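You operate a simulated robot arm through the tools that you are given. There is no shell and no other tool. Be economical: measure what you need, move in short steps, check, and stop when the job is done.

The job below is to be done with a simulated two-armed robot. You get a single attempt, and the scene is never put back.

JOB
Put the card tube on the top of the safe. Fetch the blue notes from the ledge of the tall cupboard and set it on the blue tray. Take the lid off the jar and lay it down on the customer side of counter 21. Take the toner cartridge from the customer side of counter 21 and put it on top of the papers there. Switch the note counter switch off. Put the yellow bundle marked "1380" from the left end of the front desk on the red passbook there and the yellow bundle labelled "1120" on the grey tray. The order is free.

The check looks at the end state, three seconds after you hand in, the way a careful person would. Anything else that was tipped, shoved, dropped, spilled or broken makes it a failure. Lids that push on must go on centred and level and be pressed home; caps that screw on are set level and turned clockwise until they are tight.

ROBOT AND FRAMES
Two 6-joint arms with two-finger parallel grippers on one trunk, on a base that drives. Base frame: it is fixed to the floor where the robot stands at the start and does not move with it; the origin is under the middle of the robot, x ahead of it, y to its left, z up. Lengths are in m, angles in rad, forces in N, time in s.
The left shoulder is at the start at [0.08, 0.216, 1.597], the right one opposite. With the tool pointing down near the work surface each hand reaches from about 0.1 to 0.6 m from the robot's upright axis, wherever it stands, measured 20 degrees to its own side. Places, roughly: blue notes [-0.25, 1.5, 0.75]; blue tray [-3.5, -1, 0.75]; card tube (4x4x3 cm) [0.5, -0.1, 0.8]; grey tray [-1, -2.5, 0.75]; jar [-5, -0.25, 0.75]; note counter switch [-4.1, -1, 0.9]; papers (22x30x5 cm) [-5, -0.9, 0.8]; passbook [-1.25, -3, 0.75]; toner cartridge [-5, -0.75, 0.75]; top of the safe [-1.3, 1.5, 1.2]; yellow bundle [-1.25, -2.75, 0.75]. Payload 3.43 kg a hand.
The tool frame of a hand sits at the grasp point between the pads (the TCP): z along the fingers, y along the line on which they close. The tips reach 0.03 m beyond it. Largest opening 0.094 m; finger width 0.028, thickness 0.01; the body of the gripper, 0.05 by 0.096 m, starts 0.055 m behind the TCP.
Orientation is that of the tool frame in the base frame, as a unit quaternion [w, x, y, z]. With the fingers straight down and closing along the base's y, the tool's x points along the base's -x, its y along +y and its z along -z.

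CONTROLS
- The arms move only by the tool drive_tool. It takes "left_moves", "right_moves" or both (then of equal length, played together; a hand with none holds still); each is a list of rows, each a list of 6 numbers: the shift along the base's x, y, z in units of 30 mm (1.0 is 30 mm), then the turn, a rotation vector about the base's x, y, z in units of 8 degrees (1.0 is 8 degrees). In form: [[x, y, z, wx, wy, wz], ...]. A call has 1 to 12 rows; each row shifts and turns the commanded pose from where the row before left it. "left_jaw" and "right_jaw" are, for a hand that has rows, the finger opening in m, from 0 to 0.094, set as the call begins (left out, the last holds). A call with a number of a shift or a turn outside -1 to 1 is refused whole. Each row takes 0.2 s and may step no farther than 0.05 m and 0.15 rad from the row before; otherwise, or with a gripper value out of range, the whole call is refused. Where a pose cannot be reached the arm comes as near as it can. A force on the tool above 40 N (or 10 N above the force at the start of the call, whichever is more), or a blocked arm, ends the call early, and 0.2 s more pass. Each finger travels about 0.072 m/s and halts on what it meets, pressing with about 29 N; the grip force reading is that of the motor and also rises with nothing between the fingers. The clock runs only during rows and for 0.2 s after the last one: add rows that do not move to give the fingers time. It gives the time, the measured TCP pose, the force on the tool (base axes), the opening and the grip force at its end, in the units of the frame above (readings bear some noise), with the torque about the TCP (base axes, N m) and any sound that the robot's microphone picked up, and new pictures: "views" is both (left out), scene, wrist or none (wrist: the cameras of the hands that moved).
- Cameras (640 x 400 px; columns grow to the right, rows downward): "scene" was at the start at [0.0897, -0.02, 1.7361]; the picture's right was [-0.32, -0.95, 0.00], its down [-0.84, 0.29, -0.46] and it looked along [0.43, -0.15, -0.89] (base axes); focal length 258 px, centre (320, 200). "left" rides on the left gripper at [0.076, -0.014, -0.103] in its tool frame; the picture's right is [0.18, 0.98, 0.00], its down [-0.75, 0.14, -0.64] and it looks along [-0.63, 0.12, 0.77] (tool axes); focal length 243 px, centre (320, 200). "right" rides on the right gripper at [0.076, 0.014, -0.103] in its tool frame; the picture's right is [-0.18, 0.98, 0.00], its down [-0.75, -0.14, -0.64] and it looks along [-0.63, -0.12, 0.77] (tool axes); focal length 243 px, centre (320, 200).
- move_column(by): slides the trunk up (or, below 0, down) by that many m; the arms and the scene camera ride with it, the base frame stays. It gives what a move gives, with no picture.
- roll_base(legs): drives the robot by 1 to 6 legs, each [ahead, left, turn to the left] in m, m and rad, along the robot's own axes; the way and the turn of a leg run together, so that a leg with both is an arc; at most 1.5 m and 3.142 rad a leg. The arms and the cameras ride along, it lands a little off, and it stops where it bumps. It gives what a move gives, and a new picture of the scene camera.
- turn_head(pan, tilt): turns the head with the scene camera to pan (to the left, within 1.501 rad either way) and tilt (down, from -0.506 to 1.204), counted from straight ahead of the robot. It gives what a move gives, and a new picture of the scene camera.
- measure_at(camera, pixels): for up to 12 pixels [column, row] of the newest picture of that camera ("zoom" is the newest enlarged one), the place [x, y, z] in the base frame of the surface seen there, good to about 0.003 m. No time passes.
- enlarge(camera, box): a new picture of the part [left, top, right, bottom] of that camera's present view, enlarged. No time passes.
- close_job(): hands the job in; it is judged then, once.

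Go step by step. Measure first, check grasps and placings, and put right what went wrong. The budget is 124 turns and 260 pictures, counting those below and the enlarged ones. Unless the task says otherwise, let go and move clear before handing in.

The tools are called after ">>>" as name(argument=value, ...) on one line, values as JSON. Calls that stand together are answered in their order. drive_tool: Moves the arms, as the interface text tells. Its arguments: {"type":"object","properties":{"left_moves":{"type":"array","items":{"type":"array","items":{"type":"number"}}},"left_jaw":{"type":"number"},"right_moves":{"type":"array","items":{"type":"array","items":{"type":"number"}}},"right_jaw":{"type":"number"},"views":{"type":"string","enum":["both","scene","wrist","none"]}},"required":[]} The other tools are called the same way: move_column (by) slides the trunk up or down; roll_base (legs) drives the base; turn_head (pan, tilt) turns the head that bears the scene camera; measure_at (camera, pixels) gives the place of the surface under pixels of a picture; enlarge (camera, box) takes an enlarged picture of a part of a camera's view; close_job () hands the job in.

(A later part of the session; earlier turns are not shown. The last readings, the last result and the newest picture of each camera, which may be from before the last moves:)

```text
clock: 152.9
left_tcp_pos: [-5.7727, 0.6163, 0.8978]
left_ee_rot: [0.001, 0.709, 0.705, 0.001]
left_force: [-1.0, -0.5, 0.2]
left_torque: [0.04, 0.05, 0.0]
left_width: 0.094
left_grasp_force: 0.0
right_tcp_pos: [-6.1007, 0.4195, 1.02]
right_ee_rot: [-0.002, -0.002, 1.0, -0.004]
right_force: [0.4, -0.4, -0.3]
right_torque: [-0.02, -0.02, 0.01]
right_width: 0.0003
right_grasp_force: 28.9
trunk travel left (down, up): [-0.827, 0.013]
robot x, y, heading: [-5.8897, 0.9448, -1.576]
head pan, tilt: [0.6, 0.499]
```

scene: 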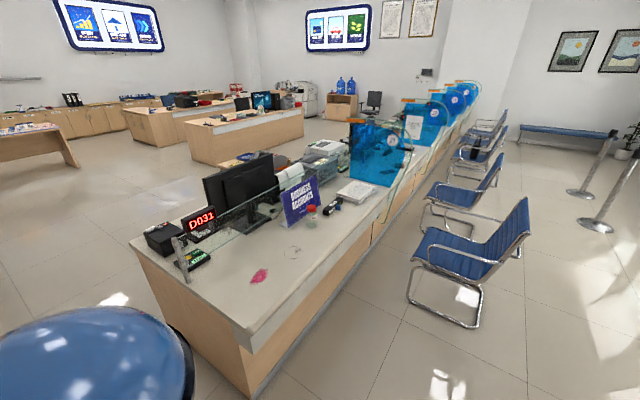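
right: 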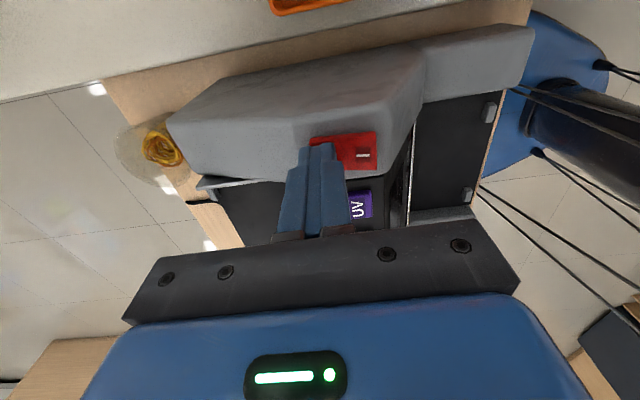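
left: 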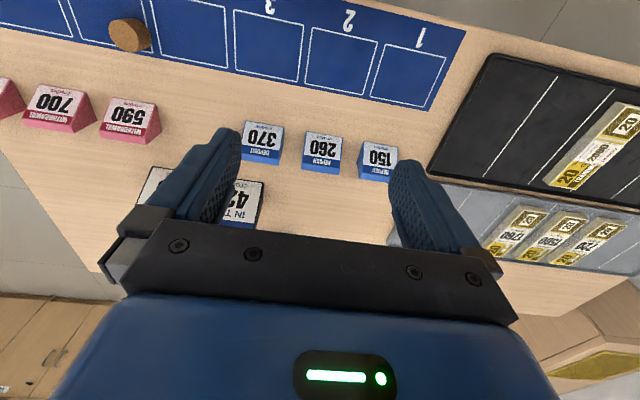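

>>> enlarge(camera="scene", box=[240, 150, 400, 250])

>>> measure_at(camera="zoom", pixels=[[285, 235], [282, 262], [360, 225], [460, 170], [398, 185], [530, 150], [580, 180], [205, 290], [290, 180]])

>>> measure_at(camera="scene", pixels=[[432, 262], [410, 300], [480, 320], [440, 235], [430, 200], [285, 300], [250, 320]])

```text
4.00 times, centred on (320, 200) of scene
```

zoom: 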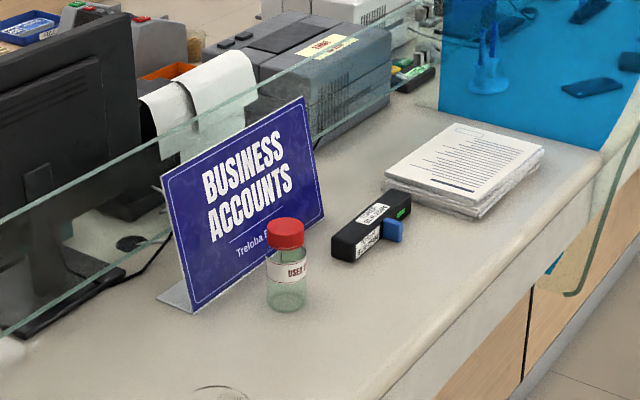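

```text
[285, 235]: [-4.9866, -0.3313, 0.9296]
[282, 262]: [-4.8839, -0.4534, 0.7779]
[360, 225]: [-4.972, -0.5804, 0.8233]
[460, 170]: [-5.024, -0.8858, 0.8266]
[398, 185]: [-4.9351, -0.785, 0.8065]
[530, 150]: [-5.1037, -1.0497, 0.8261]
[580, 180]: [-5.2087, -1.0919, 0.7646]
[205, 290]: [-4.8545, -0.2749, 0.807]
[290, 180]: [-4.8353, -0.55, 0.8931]
```

```text
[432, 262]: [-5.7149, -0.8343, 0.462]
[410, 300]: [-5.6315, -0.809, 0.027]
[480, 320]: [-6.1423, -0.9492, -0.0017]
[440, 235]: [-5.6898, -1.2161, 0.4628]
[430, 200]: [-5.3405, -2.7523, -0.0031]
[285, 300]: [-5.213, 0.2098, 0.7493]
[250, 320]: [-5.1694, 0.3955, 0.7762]
```

The jar (red lid) is at about (-4.99,-0.33), the toner at (-4.97,-0.58) and the papers at (-5.02,-0.9). A chair stands at x<-5.63, y<-0.81. I'll turn to face +x, strafe in front of the jar, and look.

>>> roll_base(legs=[[0, 0, 1.576], [0, -1.22, 0]])

>>> turn_head(pan=0.0, tilt=0.65)

>>> enlarge(camera="scene", box=[240, 130, 480, 280])

```text
clock: 162.9
left_tcp_pos: [-5.5566, -0.153, 0.8967]
left_ee_rot: [0.0, -0.002, 1.0, 0.0]
left_force: [0.3, -0.9, -0.4]
left_torque: [0.01, 0.01, -0.01]
left_width: 0.0942
left_grasp_force: 0.1
right_tcp_pos: [-5.356, -0.4793, 1.0209]
right_ee_rot: [-0.001, 0.713, -0.702, 0.004]
right_force: [-0.2, 0.6, 0.5]
right_torque: [0.02, 0.03, 0.0]
right_width: 0.0
right_grasp_force: 28.7
trunk travel left (down, up): [-0.827, 0.013]
robot x, y, heading: [-5.884, -0.2703, 0.006]
head pan, tilt: [0.6, 0.499]
```

scene: 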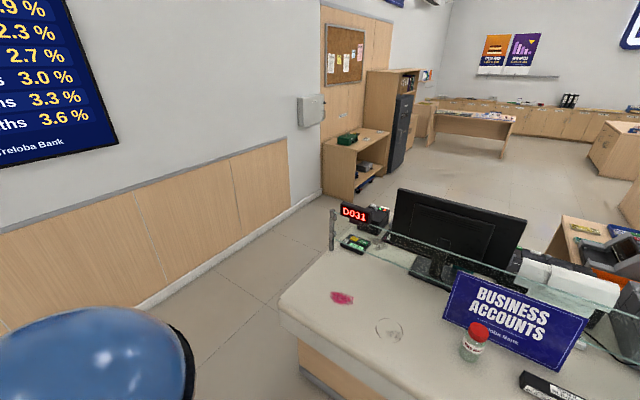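

```text
clock: 163.9
left_tcp_pos: [-5.5567, -0.1538, 0.8971]
left_ee_rot: [0.0, -0.003, 1.0, 0.001]
left_force: [-0.2, -0.6, -0.3]
left_torque: [-0.01, 0.05, 0.01]
left_width: 0.0941
left_grasp_force: 0.0
right_tcp_pos: [-5.3576, -0.4795, 1.0195]
right_ee_rot: [-0.003, 0.712, -0.702, 0.005]
right_force: [0.1, -0.3, -0.1]
right_torque: [-0.03, -0.02, -0.01]
right_width: 0.0001
right_grasp_force: 28.8
trunk travel left (down, up): [-0.827, 0.013]
robot x, y, heading: [-5.881, -0.2717, 0.004]
head pan, tilt: [0.0, 0.649]
```

scene: 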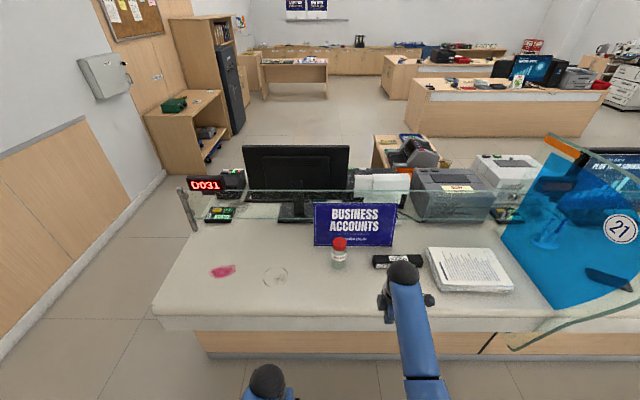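

```text
2.67 times, centred on (360, 205) of scene
```

zoom: 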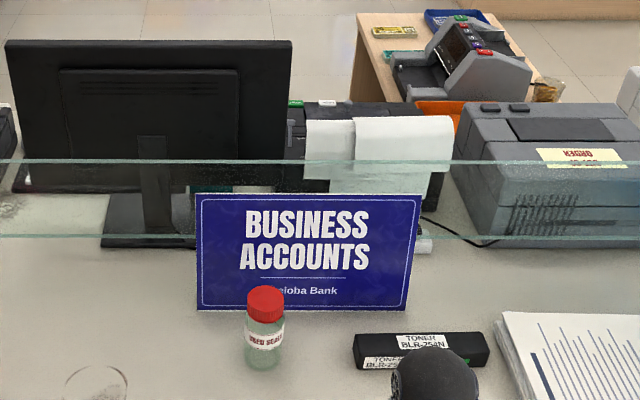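

>>> enlarge(camera="scene", box=[316, 228, 364, 276])

>>> measure_at(camera="zoom", pixels=[[310, 75], [310, 140], [250, 90], [372, 90], [310, 210], [255, 210], [370, 210], [310, 320]])

>>> measure_at(camera="scene", pixels=[[316, 245], [392, 246], [374, 266], [420, 256], [396, 268], [440, 286], [512, 290], [430, 250], [490, 252], [340, 305], [470, 265]])

```text
8.33 times, centred on (340, 252) of scene
```

zoom: 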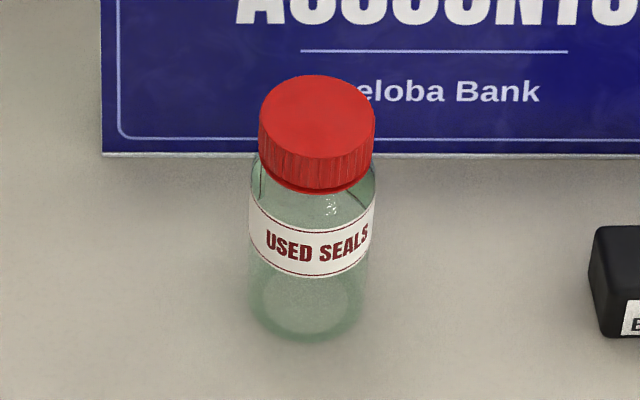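

```text
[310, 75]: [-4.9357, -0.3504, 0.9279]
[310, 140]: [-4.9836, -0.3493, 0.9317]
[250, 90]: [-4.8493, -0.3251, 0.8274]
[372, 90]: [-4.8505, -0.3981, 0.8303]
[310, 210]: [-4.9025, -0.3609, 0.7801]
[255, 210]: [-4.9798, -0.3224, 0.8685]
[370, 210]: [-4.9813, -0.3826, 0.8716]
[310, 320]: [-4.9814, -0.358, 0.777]
```

```text
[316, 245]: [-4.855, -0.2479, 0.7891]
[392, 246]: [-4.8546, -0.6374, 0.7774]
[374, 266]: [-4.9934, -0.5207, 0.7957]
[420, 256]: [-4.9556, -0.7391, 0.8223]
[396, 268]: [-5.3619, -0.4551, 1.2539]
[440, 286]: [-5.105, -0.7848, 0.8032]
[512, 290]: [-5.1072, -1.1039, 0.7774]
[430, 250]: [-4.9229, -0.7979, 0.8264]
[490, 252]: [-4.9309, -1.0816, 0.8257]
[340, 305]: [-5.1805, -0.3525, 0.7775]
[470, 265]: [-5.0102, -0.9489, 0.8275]
```

The jar has a ribbed screw cap (about 55–60 mm, top z 0.931, centre ≈(-4.963,-0.352)), with the sign about 8 cm behind it. I'll do the toner first: retract the left hand, lower the trunk 0.12, and drive in.

>>> drive_tool(left_moves=[[-0.9, 0, -0.1, 0, 0, 0], [-0.9, 0, -0.1, 0, 0, 0], [-0.9, 0, -0.1, 0, 0, 0], [-0.9, 0, -0.1, 0, 0, 0], [-0.6, 0, -0.1, 0, 0, 0]], right_moves=[[0, 0, 0, 0, 0, 0], [0, 0, 0, 0, 0, 0], [0, 0, 0, 0, 0, 0], [0, 0, 0, 0, 0, 0], [0, 0, 0, 0, 0, 0]], right_jaw=0.09, views="none")

>>> move_column(by=-0.12)

>>> roll_base(legs=[[0, -0.15, 0], [0.35, 0, 0]])

>>> enlarge(camera="right", box=[0, 0, 640, 400])

```text
clock: 165.1
left_tcp_pos: [-5.6831, -0.1541, 0.8833]
left_ee_rot: [0.0, -0.003, 1.0, -0.001]
left_force: [1.1, 0.8, 0.2]
left_torque: [-0.01, -0.01, 0.0]
left_width: 0.0942
left_grasp_force: 0.1
right_tcp_pos: [-5.3568, -0.4782, 1.0211]
right_ee_rot: [-0.002, 0.712, -0.702, 0.005]
right_force: [-0.3, -0.2, -0.5]
right_torque: [0.0, 0.0, 0.02]
right_width: 0.09
right_grasp_force: 0.0
trunk travel left (down, up): [-0.827, 0.013]
robot x, y, heading: [-5.8869, -0.2714, 0.004]
head pan, tilt: [0.0, 0.649]
```

```text
clock: 166.6
left_tcp_pos: [-5.6829, -0.1542, 0.7623]
left_ee_rot: [0.0, -0.003, 1.0, 0.001]
left_force: [-0.2, -0.2, 0.1]
left_torque: [-0.02, 0.02, 0.0]
left_width: 0.0939
left_grasp_force: 0.1
right_tcp_pos: [-5.3549, -0.4794, 0.9002]
right_ee_rot: [-0.001, 0.713, -0.701, 0.004]
right_force: [0.3, 0.3, 0.1]
right_torque: [0.0, 0.03, 0.02]
right_width: 0.09
right_grasp_force: 0.1
trunk travel left (down, up): [-0.707, 0.133]
robot x, y, heading: [-5.8852, -0.2726, 0.004]
head pan, tilt: [0.0, 0.649]
```

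```text
clock: 169.8
left_tcp_pos: [-5.3349, -0.303, 0.7628]
left_ee_rot: [0.0, -0.002, 1.0, 0.001]
left_force: [0.4, 0.3, 1.5]
left_torque: [0.02, 0.01, -0.01]
left_width: 0.0939
left_grasp_force: 0.2
right_tcp_pos: [-5.0084, -0.6267, 0.9006]
right_ee_rot: [-0.002, 0.713, -0.701, 0.005]
right_force: [0.2, -0.5, -0.2]
right_torque: [0.02, -0.01, 0.0]
right_width: 0.0899
right_grasp_force: 0.0
trunk travel left (down, up): [-0.707, 0.133]
robot x, y, heading: [-5.533, -0.4169, 0.008]
head pan, tilt: [0.0, 0.649]
```

scene: 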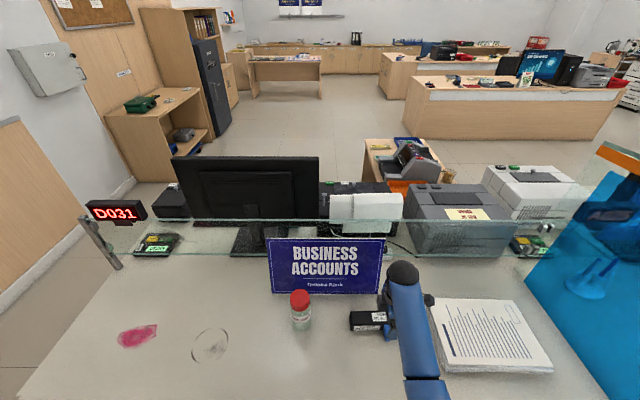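

```text
1.00 times, centred on (320, 200) of right (not enlarged: the box is as wide or as high as the picture)
```

zoom: 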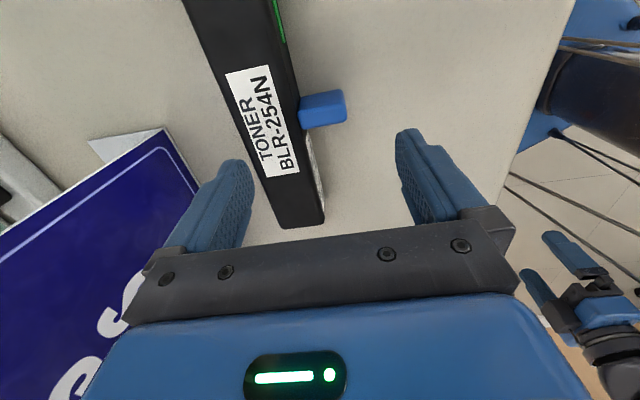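

I'll measure the toner box and the sign edge from this wrist view.

>>> measure_at(camera="zoom", pixels=[[190, 5], [270, 5], [225, 60], [262, 130], [288, 170], [322, 195], [280, 225], [325, 110], [255, 165], [165, 130], [195, 190], [120, 150]])

>>> enlarge(camera="scene", box=[260, 230, 580, 400])

>>> measure_at(camera="scene", pixels=[[440, 300], [524, 302], [552, 370], [448, 370], [500, 330], [379, 292], [385, 240], [302, 297], [301, 310]])

```text
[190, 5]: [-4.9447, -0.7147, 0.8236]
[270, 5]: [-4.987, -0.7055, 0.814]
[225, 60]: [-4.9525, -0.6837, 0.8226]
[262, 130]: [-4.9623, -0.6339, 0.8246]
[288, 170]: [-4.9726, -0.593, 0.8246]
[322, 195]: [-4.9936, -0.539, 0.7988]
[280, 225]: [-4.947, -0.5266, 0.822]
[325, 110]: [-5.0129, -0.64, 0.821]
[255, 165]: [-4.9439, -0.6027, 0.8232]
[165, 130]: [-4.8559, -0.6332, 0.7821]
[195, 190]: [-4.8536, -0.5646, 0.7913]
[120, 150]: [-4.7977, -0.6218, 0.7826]
```

```text
2.00 times, centred on (420, 315) of scene
```

zoom: 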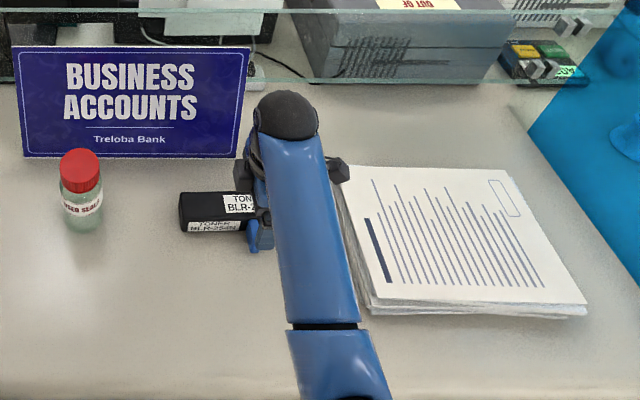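

```text
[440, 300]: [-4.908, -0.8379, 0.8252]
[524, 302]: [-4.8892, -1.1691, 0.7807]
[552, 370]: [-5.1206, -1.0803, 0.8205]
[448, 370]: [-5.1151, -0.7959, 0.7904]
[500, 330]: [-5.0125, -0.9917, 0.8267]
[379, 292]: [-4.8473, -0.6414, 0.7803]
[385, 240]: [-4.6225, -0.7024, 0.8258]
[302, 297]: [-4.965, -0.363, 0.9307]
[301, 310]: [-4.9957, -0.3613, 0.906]
```

The toner is centred at (-4.968,-0.63), 50 mm wide, with a blue tab at y≈-0.62…-0.66 on its front. I'll grip just beside the tab at y≈-0.598.

>>> drive_tool(right_moves=[[0.67, 0.48, 0, 0, 0, 0], [0.67, 0.48, 0, 0, 0, 0], [0, 0, -0.7, 0, 0, 0], [0, 0, -0.7, 0, 0, 0], [0, 0, -0.7, 0, 0, 0], [0, 0, 0, 0, 0, 0]], views="wrist")

```text
clock: 171.2
left_tcp_pos: [-5.3325, -0.3024, 0.7613]
left_ee_rot: [0.0, -0.002, 1.0, 0.001]
left_force: [-0.6, 0.2, -0.7]
left_torque: [0.05, -0.02, 0.01]
left_width: 0.0942
left_grasp_force: 0.1
right_tcp_pos: [-4.9663, -0.5989, 0.8367]
right_ee_rot: [-0.002, 0.713, -0.701, 0.005]
right_force: [0.3, 0.9, 0.0]
right_torque: [-0.01, 0.01, 0.0]
right_width: 0.0899
right_grasp_force: 0.1
trunk travel left (down, up): [-0.707, 0.133]
robot x, y, heading: [-5.5303, -0.4193, 0.003]
head pan, tilt: [0.0, 0.649]
```

right: 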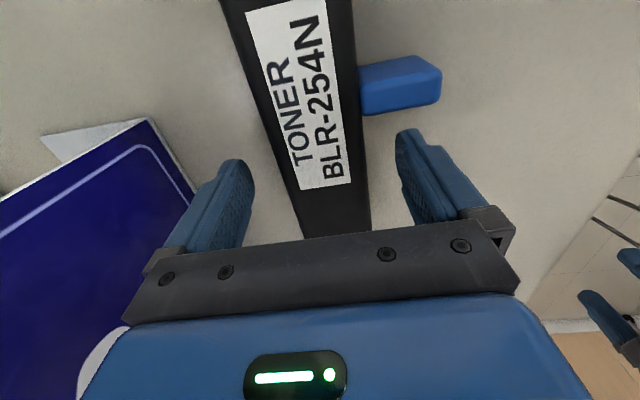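

>>> drive_tool(right_moves=[[0, 0.1, -0.4, 0, 0, 0], [0, 0, -0.37, 0, 0, 0], [0, 0, 0, 0, 0, 0]], views="none")

>>> drive_tool(right_moves=[[0, 0, 0, 0, 0, 0], [0, 0, 0, 0, 0, 0], [0, 0, 0, 0, 0, 0], [0, 0, 0, 0, 0, 0], [0, 0, 0, 0, 0, 0]], right_jaw=0.03, views="none")

>>> drive_tool(right_moves=[[0, 0, 0.3, 0, 0, 0], [0, 0, 0.7, 0, 0, 0], [0, 0, 0.9, 0, 0, 0], [0, 0, 0.9, 0, 0, 0]], views="both")

```text
clock: 172.1
left_tcp_pos: [-5.3325, -0.3024, 0.7607]
left_ee_rot: [-0.001, -0.002, 1.0, 0.001]
left_force: [-0.1, 0.9, 0.4]
left_torque: [-0.01, 0.01, 0.0]
left_width: 0.0941
left_grasp_force: 0.1
right_tcp_pos: [-4.9669, -0.5963, 0.8141]
right_ee_rot: [-0.003, 0.714, -0.701, 0.005]
right_force: [0.4, -0.2, 0.1]
right_torque: [-0.01, -0.01, 0.02]
right_width: 0.09
right_grasp_force: 0.1
trunk travel left (down, up): [-0.707, 0.133]
robot x, y, heading: [-5.5293, -0.4228, 0.0]
head pan, tilt: [0.0, 0.649]
```

```text
clock: 173.2
left_tcp_pos: [-5.333, -0.3034, 0.7632]
left_ee_rot: [-0.001, -0.002, 1.0, 0.001]
left_force: [0.2, 0.7, -1.0]
left_torque: [-0.01, 0.01, 0.0]
left_width: 0.094
left_grasp_force: 0.0
right_tcp_pos: [-4.9664, -0.5966, 0.814]
right_ee_rot: [-0.001, 0.713, -0.701, 0.004]
right_force: [0.6, -0.6, 0.0]
right_torque: [-0.01, 0.13, 0.06]
right_width: 0.0544
right_grasp_force: 28.8
trunk travel left (down, up): [-0.707, 0.133]
robot x, y, heading: [-5.535, -0.4237, 0.005]
head pan, tilt: [0.0, 0.649]
```

```text
clock: 174.2
left_tcp_pos: [-5.3339, -0.3025, 0.7621]
left_ee_rot: [-0.001, -0.003, 1.0, 0.0]
left_force: [0.5, -1.0, -0.5]
left_torque: [-0.04, 0.03, 0.01]
left_width: 0.0941
left_grasp_force: 0.0
right_tcp_pos: [-4.9666, -0.5962, 0.8987]
right_ee_rot: [-0.001, 0.713, -0.701, 0.003]
right_force: [0.5, 0.0, -4.1]
right_torque: [0.19, -0.01, 0.01]
right_width: 0.054
right_grasp_force: 29.0
trunk travel left (down, up): [-0.707, 0.133]
robot x, y, heading: [-5.5337, -0.424, 0.003]
head pan, tilt: [0.0, 0.649]
```

scene: 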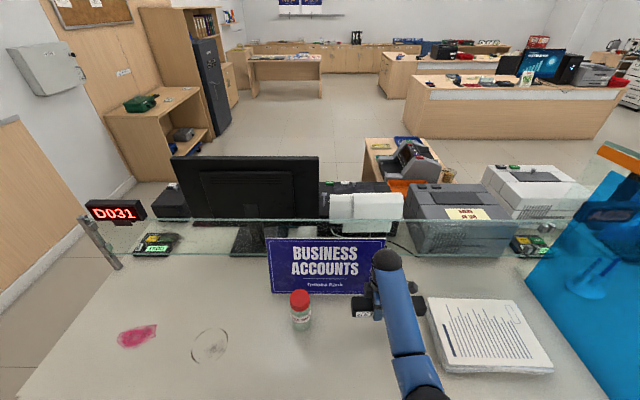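
right: 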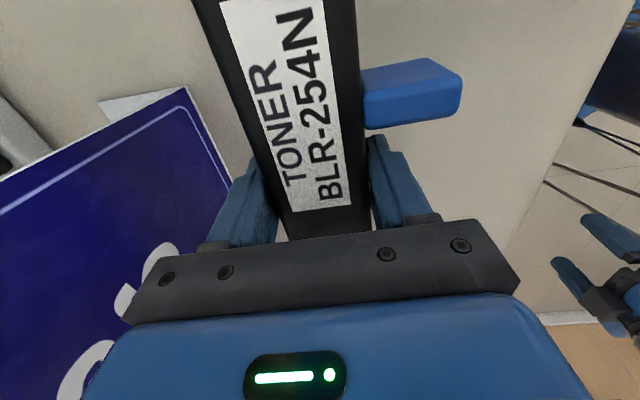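

Held (≈0.45 kg). The papers' centre is ≈(-5.01,-0.94), reachable by arm alone. I'll shift the toner over in air.

>>> drive_tool(right_moves=[[0, -0.5, 0.5, 0, 0, 0], [-0.13, -0.93, 0, 0, 0, 0], [-0.13, -0.93, 0, 0, 0, 0], [-0.13, -0.93, 0, 0, 0, 0], [-0.13, -0.93, 0, 0, 0, 0], [-0.13, -0.93, 0, 0, 0, 0], [-0.13, -0.93, 0, 0, 0, 0], [-0.13, -0.93, 0, 0, 0, 0], [-0.13, -0.93, 0, 0, 0, 0], [-0.13, -0.93, 0, 0, 0, 0], [-0.13, -0.93, 0, 0, 0, 0]], views="both")

```text
clock: 176.7
left_tcp_pos: [-5.3322, -0.303, 0.7625]
left_ee_rot: [-0.001, -0.003, 1.0, 0.001]
left_force: [0.0, -0.6, 0.4]
left_torque: [-0.03, 0.01, 0.03]
left_width: 0.0942
left_grasp_force: 0.1
right_tcp_pos: [-5.005, -0.8915, 0.9123]
right_ee_rot: [-0.003, 0.713, -0.701, 0.003]
right_force: [0.0, 0.1, -4.6]
right_torque: [0.2, -0.02, -0.01]
right_width: 0.0543
right_grasp_force: 29.2
trunk travel left (down, up): [-0.707, 0.133]
robot x, y, heading: [-5.5363, -0.4201, 0.007]
head pan, tilt: [0.0, 0.649]
```

scene: 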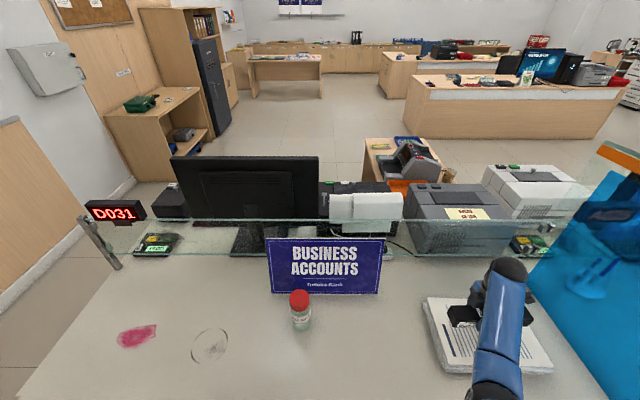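
right: 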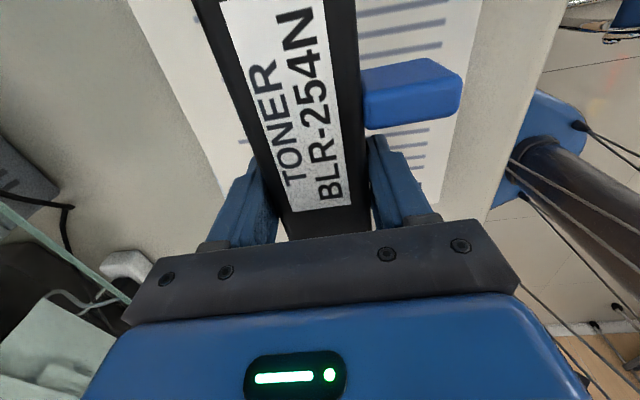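

Over the papers. I'll lower about 48 mm gently.

>>> drive_tool(right_moves=[[0, 0, -0.7, 0, 0, 0], [0, 0, -0.5, 0, 0, 0], [0, 0, -0.25, 0, 0, 0], [0, 0, -0.12, 0, 0, 0], [0, 0, -0.07, 0, 0, 0], [0, 0, 0, 0, 0, 0]], views="wrist")

```text
clock: 178.1
left_tcp_pos: [-5.332, -0.3028, 0.7625]
left_ee_rot: [-0.002, -0.003, 1.0, 0.001]
left_force: [0.2, -0.6, 0.3]
left_torque: [0.03, 0.0, -0.01]
left_width: 0.0941
left_grasp_force: 0.0
right_tcp_pos: [-5.0064, -0.8907, 0.8644]
right_ee_rot: [-0.003, 0.713, -0.701, 0.004]
right_force: [0.3, 0.2, -3.5]
right_torque: [0.17, -0.03, 0.0]
right_width: 0.0543
right_grasp_force: 29.1
trunk travel left (down, up): [-0.707, 0.133]
robot x, y, heading: [-5.5351, -0.4237, 0.001]
head pan, tilt: [0.0, 0.649]
```

right: 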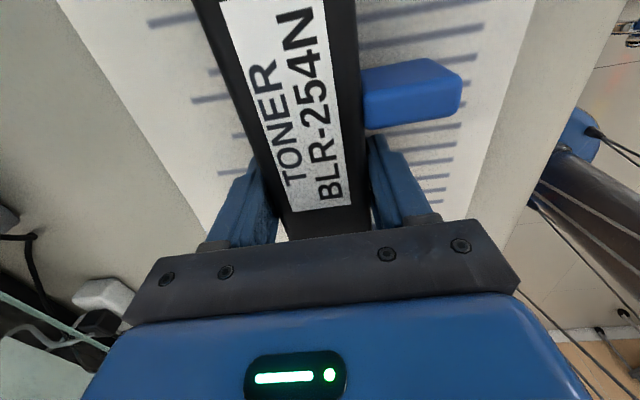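

>>> drive_tool(right_moves=[[0, 0, -0.05, 0, 0, 0], [0, 0, -0.05, 0, 0, 0], [0, 0, 0, 0, 0, 0]], views="none")

```text
clock: 178.8
left_tcp_pos: [-5.3337, -0.3034, 0.763]
left_ee_rot: [0.0, -0.002, 1.0, 0.001]
left_force: [0.6, 0.0, 0.1]
left_torque: [0.02, 0.01, 0.03]
left_width: 0.0938
left_grasp_force: 0.1
right_tcp_pos: [-5.0048, -0.8903, 0.8611]
right_ee_rot: [-0.003, 0.713, -0.701, 0.005]
right_force: [1.9, -1.9, 6.8]
right_torque: [0.34, 0.23, 0.02]
right_width: 0.054
right_grasp_force: 29.4
trunk travel left (down, up): [-0.707, 0.133]
robot x, y, heading: [-5.5303, -0.4209, 0.005]
head pan, tilt: [0.0, 0.649]
```

Contact made. I'll release and lift straight up.

>>> drive_tool(right_moves=[[0, 0, 0, 0, 0, 0], [0, 0, 0, 0, 0, 0], [0, 0, 0.3, 0, 0, 0], [0, 0, 0.9, 0, 0, 0], [0, 0, 0.9, 0, 0, 0]], right_jaw=0.085, views="wrist")

```text
clock: 180.1
left_tcp_pos: [-5.3336, -0.3015, 0.7619]
left_ee_rot: [0.0, -0.002, 1.0, 0.0]
left_force: [-0.3, 0.3, -0.4]
left_torque: [-0.01, 0.01, 0.0]
left_width: 0.0942
left_grasp_force: 0.1
right_tcp_pos: [-5.0048, -0.8897, 0.9243]
right_ee_rot: [-0.001, 0.713, -0.701, 0.004]
right_force: [0.6, 0.2, -0.5]
right_torque: [-0.04, -0.03, 0.0]
right_width: 0.0851
right_grasp_force: 0.0
trunk travel left (down, up): [-0.707, 0.133]
robot x, y, heading: [-5.5335, -0.4221, 0.006]
head pan, tilt: [0.0, 0.649]
```

right: 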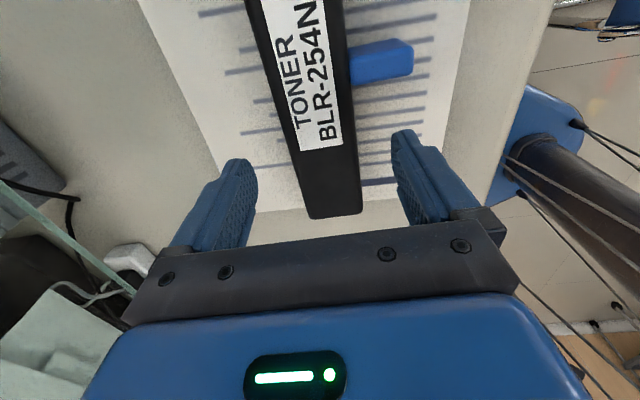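

>>> measure_at(camera="right", pixels=[[335, 212], [270, 207], [380, 195], [300, 100], [380, 60], [260, 10], [290, 30], [250, 160]])

>>> drive_tool(right_moves=[[0, 0.9, 0.8, 0, 0, 0], [-0.3, 0.9, 0.5, 0, 0, 0], [-0.3, 0.9, 0, 0, 0, 0], [-0.3, 0.9, 0, 0, 0, 0], [-0.3, 0.5, 0, 0, 0, 0]], views="scene")

>>> enlarge(camera="scene", box=[260, 230, 580, 400])

```text
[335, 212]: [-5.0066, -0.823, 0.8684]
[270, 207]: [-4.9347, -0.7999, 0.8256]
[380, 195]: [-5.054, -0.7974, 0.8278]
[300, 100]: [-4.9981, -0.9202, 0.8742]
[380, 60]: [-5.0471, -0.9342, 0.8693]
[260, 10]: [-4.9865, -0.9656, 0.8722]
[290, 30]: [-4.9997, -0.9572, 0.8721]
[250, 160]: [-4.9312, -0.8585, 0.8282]
```

```text
clock: 181.2
left_tcp_pos: [-5.3331, -0.3021, 0.7626]
left_ee_rot: [0.001, -0.003, 1.0, 0.0]
left_force: [-0.1, 0.1, -0.3]
left_torque: [-0.02, 0.02, 0.0]
left_width: 0.0942
left_grasp_force: 0.1
right_tcp_pos: [-5.0313, -0.77, 0.9392]
right_ee_rot: [-0.003, 0.713, -0.701, 0.007]
right_force: [1.0, -0.8, -0.1]
right_torque: [-0.04, -0.02, 0.0]
right_width: 0.0852
right_grasp_force: 0.0
right hand out of reach, approached as far as the arm can: row 2, 3, 4, 5
trunk travel left (down, up): [-0.707, 0.133]
robot x, y, heading: [-5.5356, -0.4193, 0.006]
head pan, tilt: [0.0, 0.649]
```

scene: 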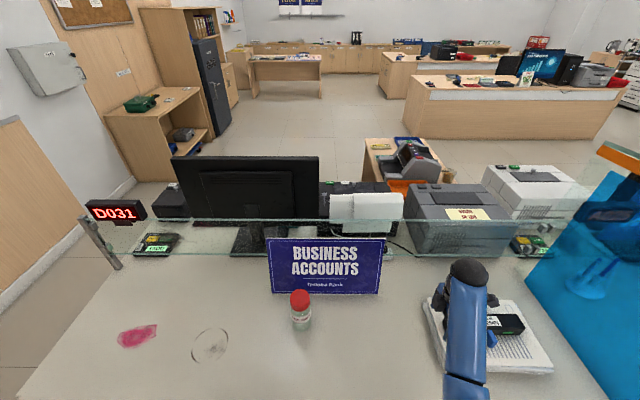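

```text
2.00 times, centred on (420, 315) of scene
```

zoom: 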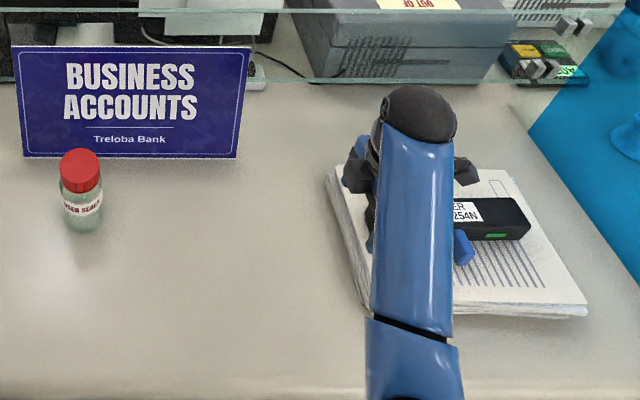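

The toner lies flat on the papers. For the jar I'll hold the body with a tilted left hand and unscrew the cap from above with the right. I'll set the trunk and base, then reorient the left hand.

>>> move_column(by=0.06)

>>> roll_base(legs=[[0.02, 0.06, 0]])

>>> drive_tool(left_moves=[[0.6, 0, 0.3, 0, 0, -1], [0.6, 0, 0.3, 0, 0, -1], [0.6, 0, 0.3, 0, 0, -1], [0.6, 0, 0.3, 0, 0, -1], [0.6, 0, 0.3, 0, 0, -1], [0.6, 0, 0.3, 0, 0, -1], [0.3, 0, 0, -0.69, -0.62, 0], [0.3, 0, 0, -0.69, -0.62, 0], [0.3, 0, 0, -0.69, -0.62, 0], [0.3, 0, 0, -0.69, -0.62, 0], [0.3, 0, 0, -0.69, -0.62, 0], [0.3, 0, 0, -0.69, -0.62, 0]], left_jaw=0.094, views="both")

```text
clock: 182.2
left_tcp_pos: [-5.3322, -0.3021, 0.8213]
left_ee_rot: [-0.002, -0.003, 1.0, 0.001]
left_force: [-0.1, 0.3, 0.0]
left_torque: [0.03, 0.0, 0.01]
left_width: 0.094
left_grasp_force: 0.0
right_tcp_pos: [-5.0301, -0.77, 0.9985]
right_ee_rot: [-0.003, 0.713, -0.701, 0.006]
right_force: [0.2, 0.8, 0.3]
right_torque: [-0.01, -0.03, 0.0]
right_width: 0.0851
right_grasp_force: 0.1
trunk travel left (down, up): [-0.767, 0.073]
robot x, y, heading: [-5.5339, -0.4245, 0.007]
head pan, tilt: [0.0, 0.649]
```

```text
clock: 183.2
left_tcp_pos: [-5.3161, -0.251, 0.8242]
left_ee_rot: [0.001, -0.002, 1.0, 0.005]
left_force: [0.4, -0.6, 0.7]
left_torque: [0.03, -0.01, -0.01]
left_width: 0.094
left_grasp_force: 0.0
right_tcp_pos: [-5.0142, -0.7202, 0.9967]
right_ee_rot: [-0.005, 0.713, -0.701, 0.003]
right_force: [-0.5, -0.5, 0.3]
right_torque: [0.09, -0.03, -0.02]
right_width: 0.0849
right_grasp_force: 0.1
trunk travel left (down, up): [-0.767, 0.073]
robot x, y, heading: [-5.5185, -0.3627, 0.006]
head pan, tilt: [0.0, 0.649]
```

scene: 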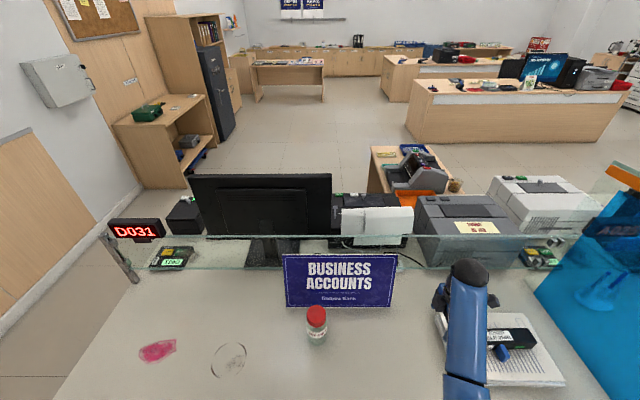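

```text
clock: 185.8
left_tcp_pos: [-5.1515, -0.2446, 0.8773]
left_ee_rot: [0.347, 0.374, 0.846, -0.154]
left_force: [-0.1, 0.7, 0.5]
left_torque: [-0.03, 0.01, -0.01]
left_width: 0.0941
left_grasp_force: 0.0
right_tcp_pos: [-5.0121, -0.7141, 0.9979]
right_ee_rot: [-0.003, 0.713, -0.701, 0.005]
right_force: [-1.1, 0.0, 0.1]
right_torque: [0.01, 0.01, -0.02]
right_width: 0.0852
right_grasp_force: 0.1
trunk travel left (down, up): [-0.767, 0.073]
robot x, y, heading: [-5.513, -0.3659, 0.007]
head pan, tilt: [0.0, 0.649]
```

scene: 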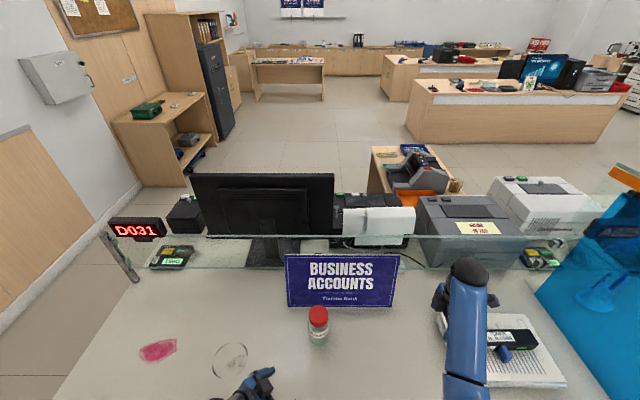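
left: 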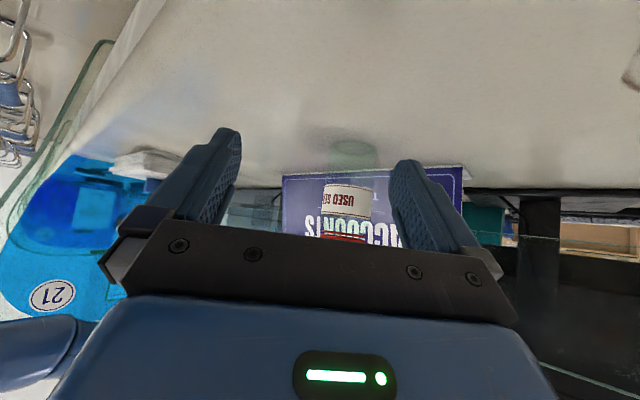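

The left hand is tilted well and the jar shows between the fingers at (345,195). I'll refine the jar's position.

>>> enlarge(camera="scene", box=[294, 294, 342, 354])

>>> measure_at(camera="scene", pixels=[[318, 308], [318, 312], [318, 318], [318, 325], [310, 312], [327, 312], [318, 335], [318, 342], [309, 335], [327, 335]])

```text
6.67 times, centred on (318, 324) of scene
```

zoom: 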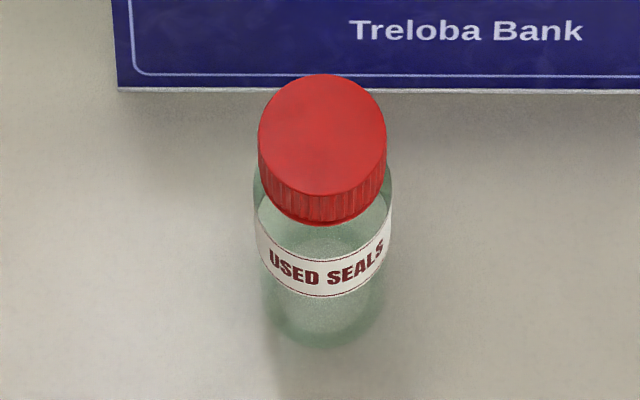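

```text
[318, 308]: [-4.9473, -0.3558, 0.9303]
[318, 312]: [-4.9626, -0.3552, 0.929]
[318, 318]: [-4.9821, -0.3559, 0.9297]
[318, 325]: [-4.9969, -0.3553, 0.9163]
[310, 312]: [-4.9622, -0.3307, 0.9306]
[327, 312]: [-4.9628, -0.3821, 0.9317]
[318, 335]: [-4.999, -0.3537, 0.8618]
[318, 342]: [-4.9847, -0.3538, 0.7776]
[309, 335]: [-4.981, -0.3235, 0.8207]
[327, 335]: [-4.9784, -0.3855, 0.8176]
```

Cap centre ≈(-4.967,-0.356), diameter about 58 mm. I'll move the left hand to a pre-grasp point 13 cm short, at z≈0.822.

>>> drive_tool(left_moves=[[0, 0, 0, -0.69, -0.62, 0], [0.81, -0.13, 0, 0, 0, 0], [0.81, -0.13, 0, 0, 0, 0], [0.81, -0.13, 0, 0, 0, 0], [0.81, -0.13, 0, 0, 0, 0], [0, 0, -0.9, 0, 0, 0], [0, 0, -0.9, 0, 0, 0]], views="both")

```text
clock: 187.4
left_tcp_pos: [-5.054, -0.2609, 0.8222]
left_ee_rot: [0.399, 0.363, 0.823, -0.179]
left_force: [0.5, -0.1, -0.2]
left_torque: [-0.03, -0.01, -0.03]
left_width: 0.094
left_grasp_force: 0.0
right_tcp_pos: [-5.0128, -0.7119, 0.9989]
right_ee_rot: [-0.003, 0.713, -0.702, 0.004]
right_force: [-0.1, -0.6, 0.4]
right_torque: [-0.02, 0.01, -0.02]
right_width: 0.0848
right_grasp_force: 0.0
trunk travel left (down, up): [-0.767, 0.073]
robot x, y, heading: [-5.5188, -0.3627, 0.005]
head pan, tilt: [0.0, 0.649]
```

scene: 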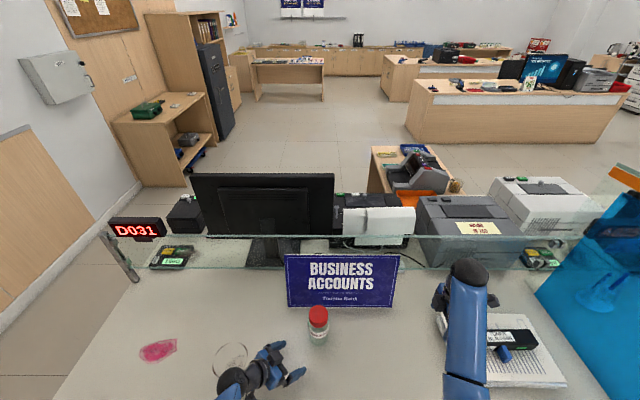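
left: 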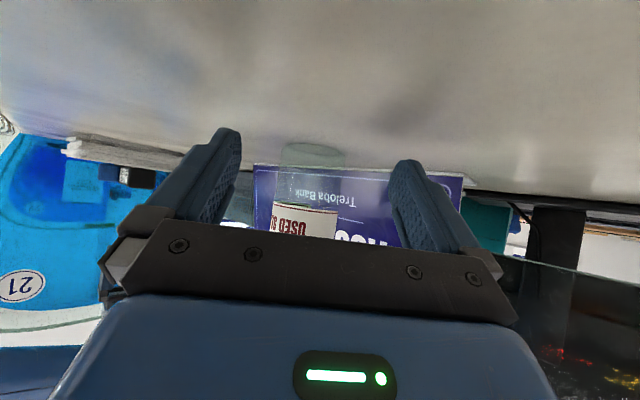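

Aligned. I'll advance along the approach line until the jar is between the pads.

>>> drive_tool(left_moves=[[0.58, -0.634, 0, 0, 0, 0], [0.58, -0.634, 0, 0, 0, 0], [0.58, -0.634, 0, 0, 0, 0], [0.58, -0.634, 0, 0, 0, 0], [0.5, -0.55, 0, 0, 0, 0], [0, 0, 0, 0, 0, 0]], views="both")

>>> enlarge(camera="scene", box=[250, 280, 390, 380])

```text
clock: 188.8
left_tcp_pos: [-4.9709, -0.3519, 0.8215]
left_ee_rot: [0.4, 0.363, 0.823, -0.178]
left_force: [-0.4, 0.1, -1.0]
left_torque: [0.0, 0.0, -0.02]
left_width: 0.0941
left_grasp_force: 0.0
right_tcp_pos: [-5.0124, -0.7137, 0.998]
right_ee_rot: [-0.003, 0.713, -0.701, 0.005]
right_force: [-0.4, -0.2, 0.4]
right_torque: [0.0, 0.02, -0.01]
right_width: 0.0852
right_grasp_force: 0.0
trunk travel left (down, up): [-0.767, 0.073]
robot x, y, heading: [-5.5132, -0.3579, 0.006]
head pan, tilt: [0.0, 0.649]
```

scene: 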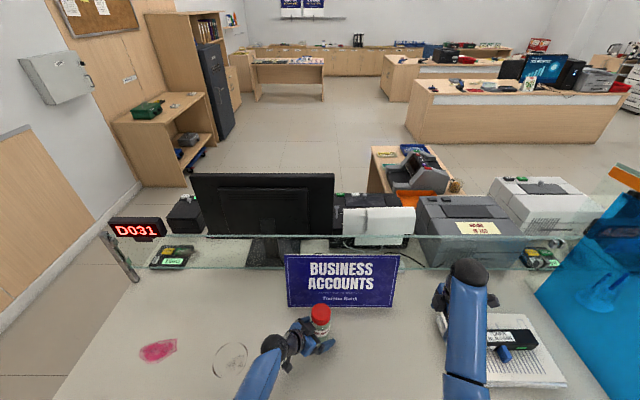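
left: 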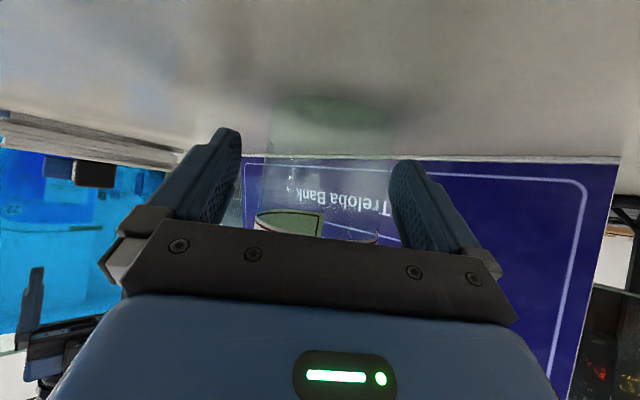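

```text
4.00 times, centred on (320, 330) of scene
```

zoom: 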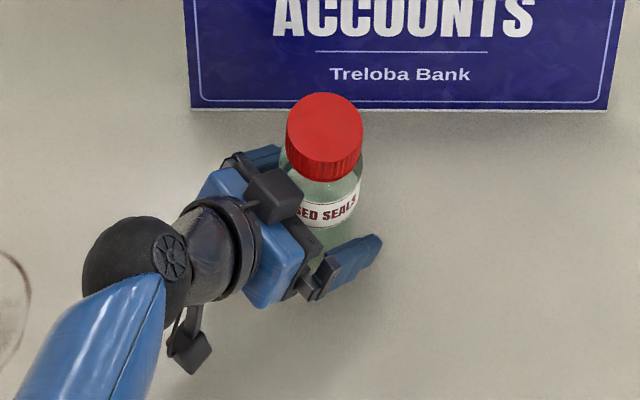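

The jar is between the pads. I'll close the left hand on it and check the height of the dark block on its upper side.

>>> measure_at(camera="zoom", pixels=[[275, 180], [260, 160], [225, 185], [325, 125], [300, 110], [350, 110], [130, 225], [325, 95], [325, 155]])

>>> drive_tool(left_moves=[[0, 0, 0, 0, 0, 0], [0, 0, 0, 0, 0, 0], [0, 0, 0, 0, 0, 0], [0, 0, 0, 0, 0, 0], [0, 0, 0, 0, 0, 0]], left_jaw=0.045, views="scene")

>>> enlarge(camera="scene", box=[250, 280, 390, 380])

>>> measure_at(camera="zoom", pixels=[[325, 125], [290, 125], [360, 125], [325, 97], [325, 155], [275, 180]])

```text
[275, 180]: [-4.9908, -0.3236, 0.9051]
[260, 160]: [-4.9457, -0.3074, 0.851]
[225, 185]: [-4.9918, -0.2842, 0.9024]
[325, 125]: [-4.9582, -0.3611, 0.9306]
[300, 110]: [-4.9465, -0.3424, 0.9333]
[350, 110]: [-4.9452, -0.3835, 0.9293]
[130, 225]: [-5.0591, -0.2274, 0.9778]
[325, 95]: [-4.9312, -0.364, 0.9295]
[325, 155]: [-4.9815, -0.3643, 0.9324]
```

```text
clock: 190.0
left_tcp_pos: [-4.9705, -0.3528, 0.8219]
left_ee_rot: [0.4, 0.363, 0.822, -0.18]
left_force: [0.5, 0.1, 1.2]
left_torque: [-0.04, -0.02, 0.02]
left_width: 0.0706
left_grasp_force: 29.0
right_tcp_pos: [-5.0115, -0.7132, 0.9985]
right_ee_rot: [-0.003, 0.713, -0.702, 0.006]
right_force: [0.4, 0.2, 0.3]
right_torque: [-0.01, -0.01, 0.03]
right_width: 0.085
right_grasp_force: 0.0
trunk travel left (down, up): [-0.767, 0.073]
robot x, y, heading: [-5.5111, -0.3622, 0.007]
head pan, tilt: [0.0, 0.649]
```

scene: 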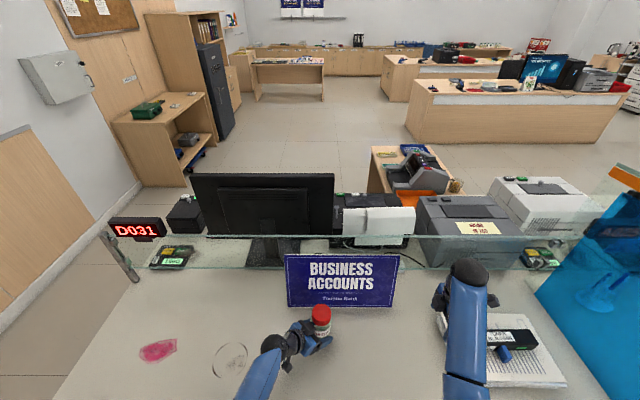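

```text
4.00 times, centred on (320, 330) of scene
```

zoom: 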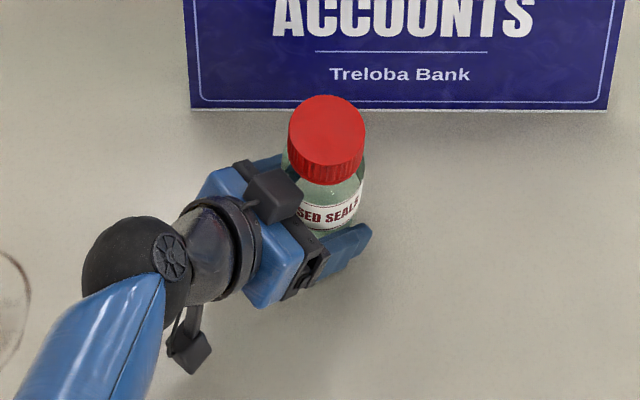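

```text
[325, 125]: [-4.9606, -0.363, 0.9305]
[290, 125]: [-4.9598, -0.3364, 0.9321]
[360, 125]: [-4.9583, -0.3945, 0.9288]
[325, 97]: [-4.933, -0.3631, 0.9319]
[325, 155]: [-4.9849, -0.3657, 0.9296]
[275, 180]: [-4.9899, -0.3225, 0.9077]
```

Jar held (width 0.071). Cap centre is now ≈(-4.961,-0.366); the left gripper's top block reaches z≈0.91. I'll bring the right hand above the cap, turned -50° for the unscrewing stroke.

>>> drive_tool(right_moves=[[0.14, 0.964, 0, 0, 0, -0.52], [0.14, 0.964, 0, 0, 0, -0.52], [0.14, 0.964, 0, 0, 0, -0.52], [0.14, 0.964, 0, 0, 0, -0.52], [0.14, 0.964, 0, 0, 0, -0.52], [0.14, 0.964, 0, 0, 0, -0.52], [0.14, 0.964, 0, 0, 0, -0.52], [0.14, 0.964, 0, 0, 0, -0.52], [0.14, 0.964, 0, 0, 0, -0.52], [0.14, 0.964, 0, 0, 0, -0.52], [0.14, 0.964, 0, 0, 0, -0.52], [0.14, 0.964, 0, 0, 0, -0.52]], right_jaw=0.094, views="both")

```text
clock: 192.6
left_tcp_pos: [-4.9698, -0.3532, 0.8238]
left_ee_rot: [0.399, 0.363, 0.823, -0.179]
left_force: [-0.7, -1.1, 0.4]
left_torque: [-0.14, -0.03, -0.01]
left_width: 0.0708
left_grasp_force: 29.3
right_tcp_pos: [-4.9616, -0.3639, 0.9995]
right_ee_rot: [0.001, -0.35, 0.937, -0.007]
right_force: [0.3, -0.5, -0.3]
right_torque: [-0.03, -0.01, -0.02]
right_width: 0.0939
right_grasp_force: 0.0
trunk travel left (down, up): [-0.767, 0.073]
robot x, y, heading: [-5.5166, -0.3629, 0.003]
head pan, tilt: [0.0, 0.649]
```

scene: 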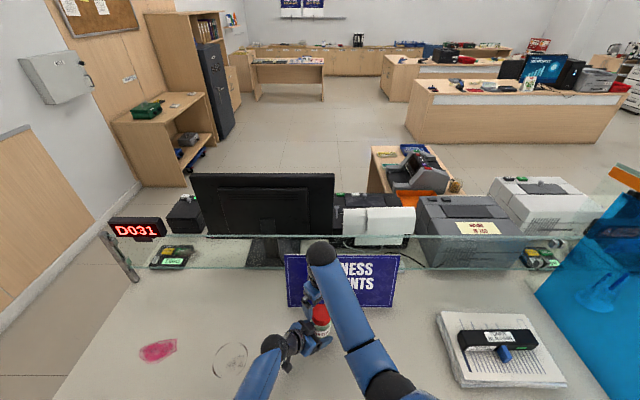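
right: 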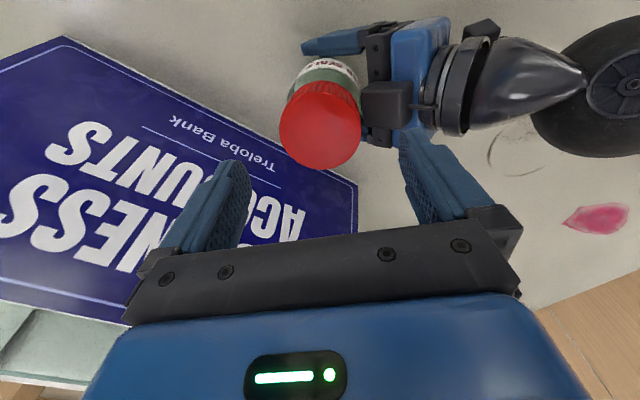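

I'll measure the cap and sign top from this view; fingers should avoid the block direction, so I'll start the stroke about 30° further round.

>>> measure_at(camera="right", pixels=[[282, 135], [358, 125], [318, 95], [325, 165], [320, 130], [380, 95], [60, 160], [5, 280], [400, 90]])

>>> measure_at(camera="scene", pixels=[[380, 257], [380, 270], [292, 258], [380, 300]])

```text
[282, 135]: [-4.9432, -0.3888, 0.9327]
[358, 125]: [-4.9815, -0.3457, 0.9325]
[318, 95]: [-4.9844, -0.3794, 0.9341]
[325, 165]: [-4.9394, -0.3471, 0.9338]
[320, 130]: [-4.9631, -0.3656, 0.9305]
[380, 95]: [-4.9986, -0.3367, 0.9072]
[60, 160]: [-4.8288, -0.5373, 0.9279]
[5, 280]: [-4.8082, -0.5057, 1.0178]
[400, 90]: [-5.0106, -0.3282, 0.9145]
```

```text
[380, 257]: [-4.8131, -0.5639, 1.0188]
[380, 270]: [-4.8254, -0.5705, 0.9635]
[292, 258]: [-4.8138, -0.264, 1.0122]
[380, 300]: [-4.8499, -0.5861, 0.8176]
```

Cap centre (-4.962,-0.366). I'll rotate +42°, then descend to z≈0.943.

>>> drive_tool(right_moves=[[0, -0.02, 0, 0, 0, 0.9], [0, -0.02, 0, 0, 0, 0.9], [0, -0.02, 0, 0, 0, 0.9], [0, 0, 0, 0, 0, 0.9], [0, 0, 0, 0, 0, 0.9], [0, 0, 0, 0, 0, 0.9], [0, 0, -0.6, 0, 0, 0], [0, 0, -0.6, 0, 0, 0], [0, 0, -0.6, 0, 0, 0], [0, 0, 0, 0, 0, 0]], views="wrist")

```text
clock: 194.8
left_tcp_pos: [-4.9708, -0.3522, 0.8223]
left_ee_rot: [0.4, 0.364, 0.822, -0.18]
left_force: [-0.5, 0.6, 0.4]
left_torque: [-0.04, -0.06, 0.06]
left_width: 0.0704
left_grasp_force: 29.2
right_tcp_pos: [-4.9626, -0.3665, 0.9445]
right_ee_rot: [0.003, -0.671, 0.741, -0.005]
right_force: [0.4, 0.1, -1.0]
right_torque: [-0.01, -0.01, 0.02]
right_width: 0.0939
right_grasp_force: 0.0
trunk travel left (down, up): [-0.767, 0.073]
robot x, y, heading: [-5.5161, -0.3583, 0.007]
head pan, tilt: [0.0, 0.649]
```

right: 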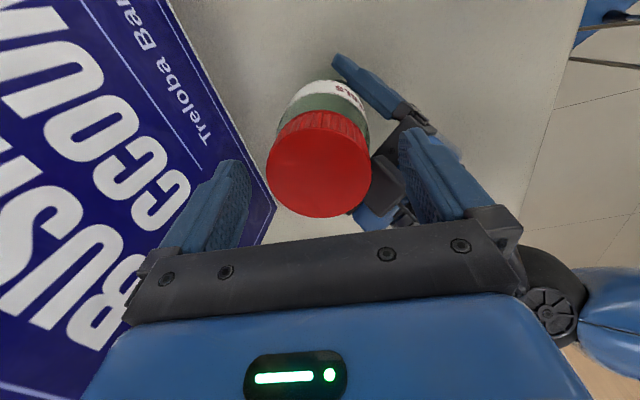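

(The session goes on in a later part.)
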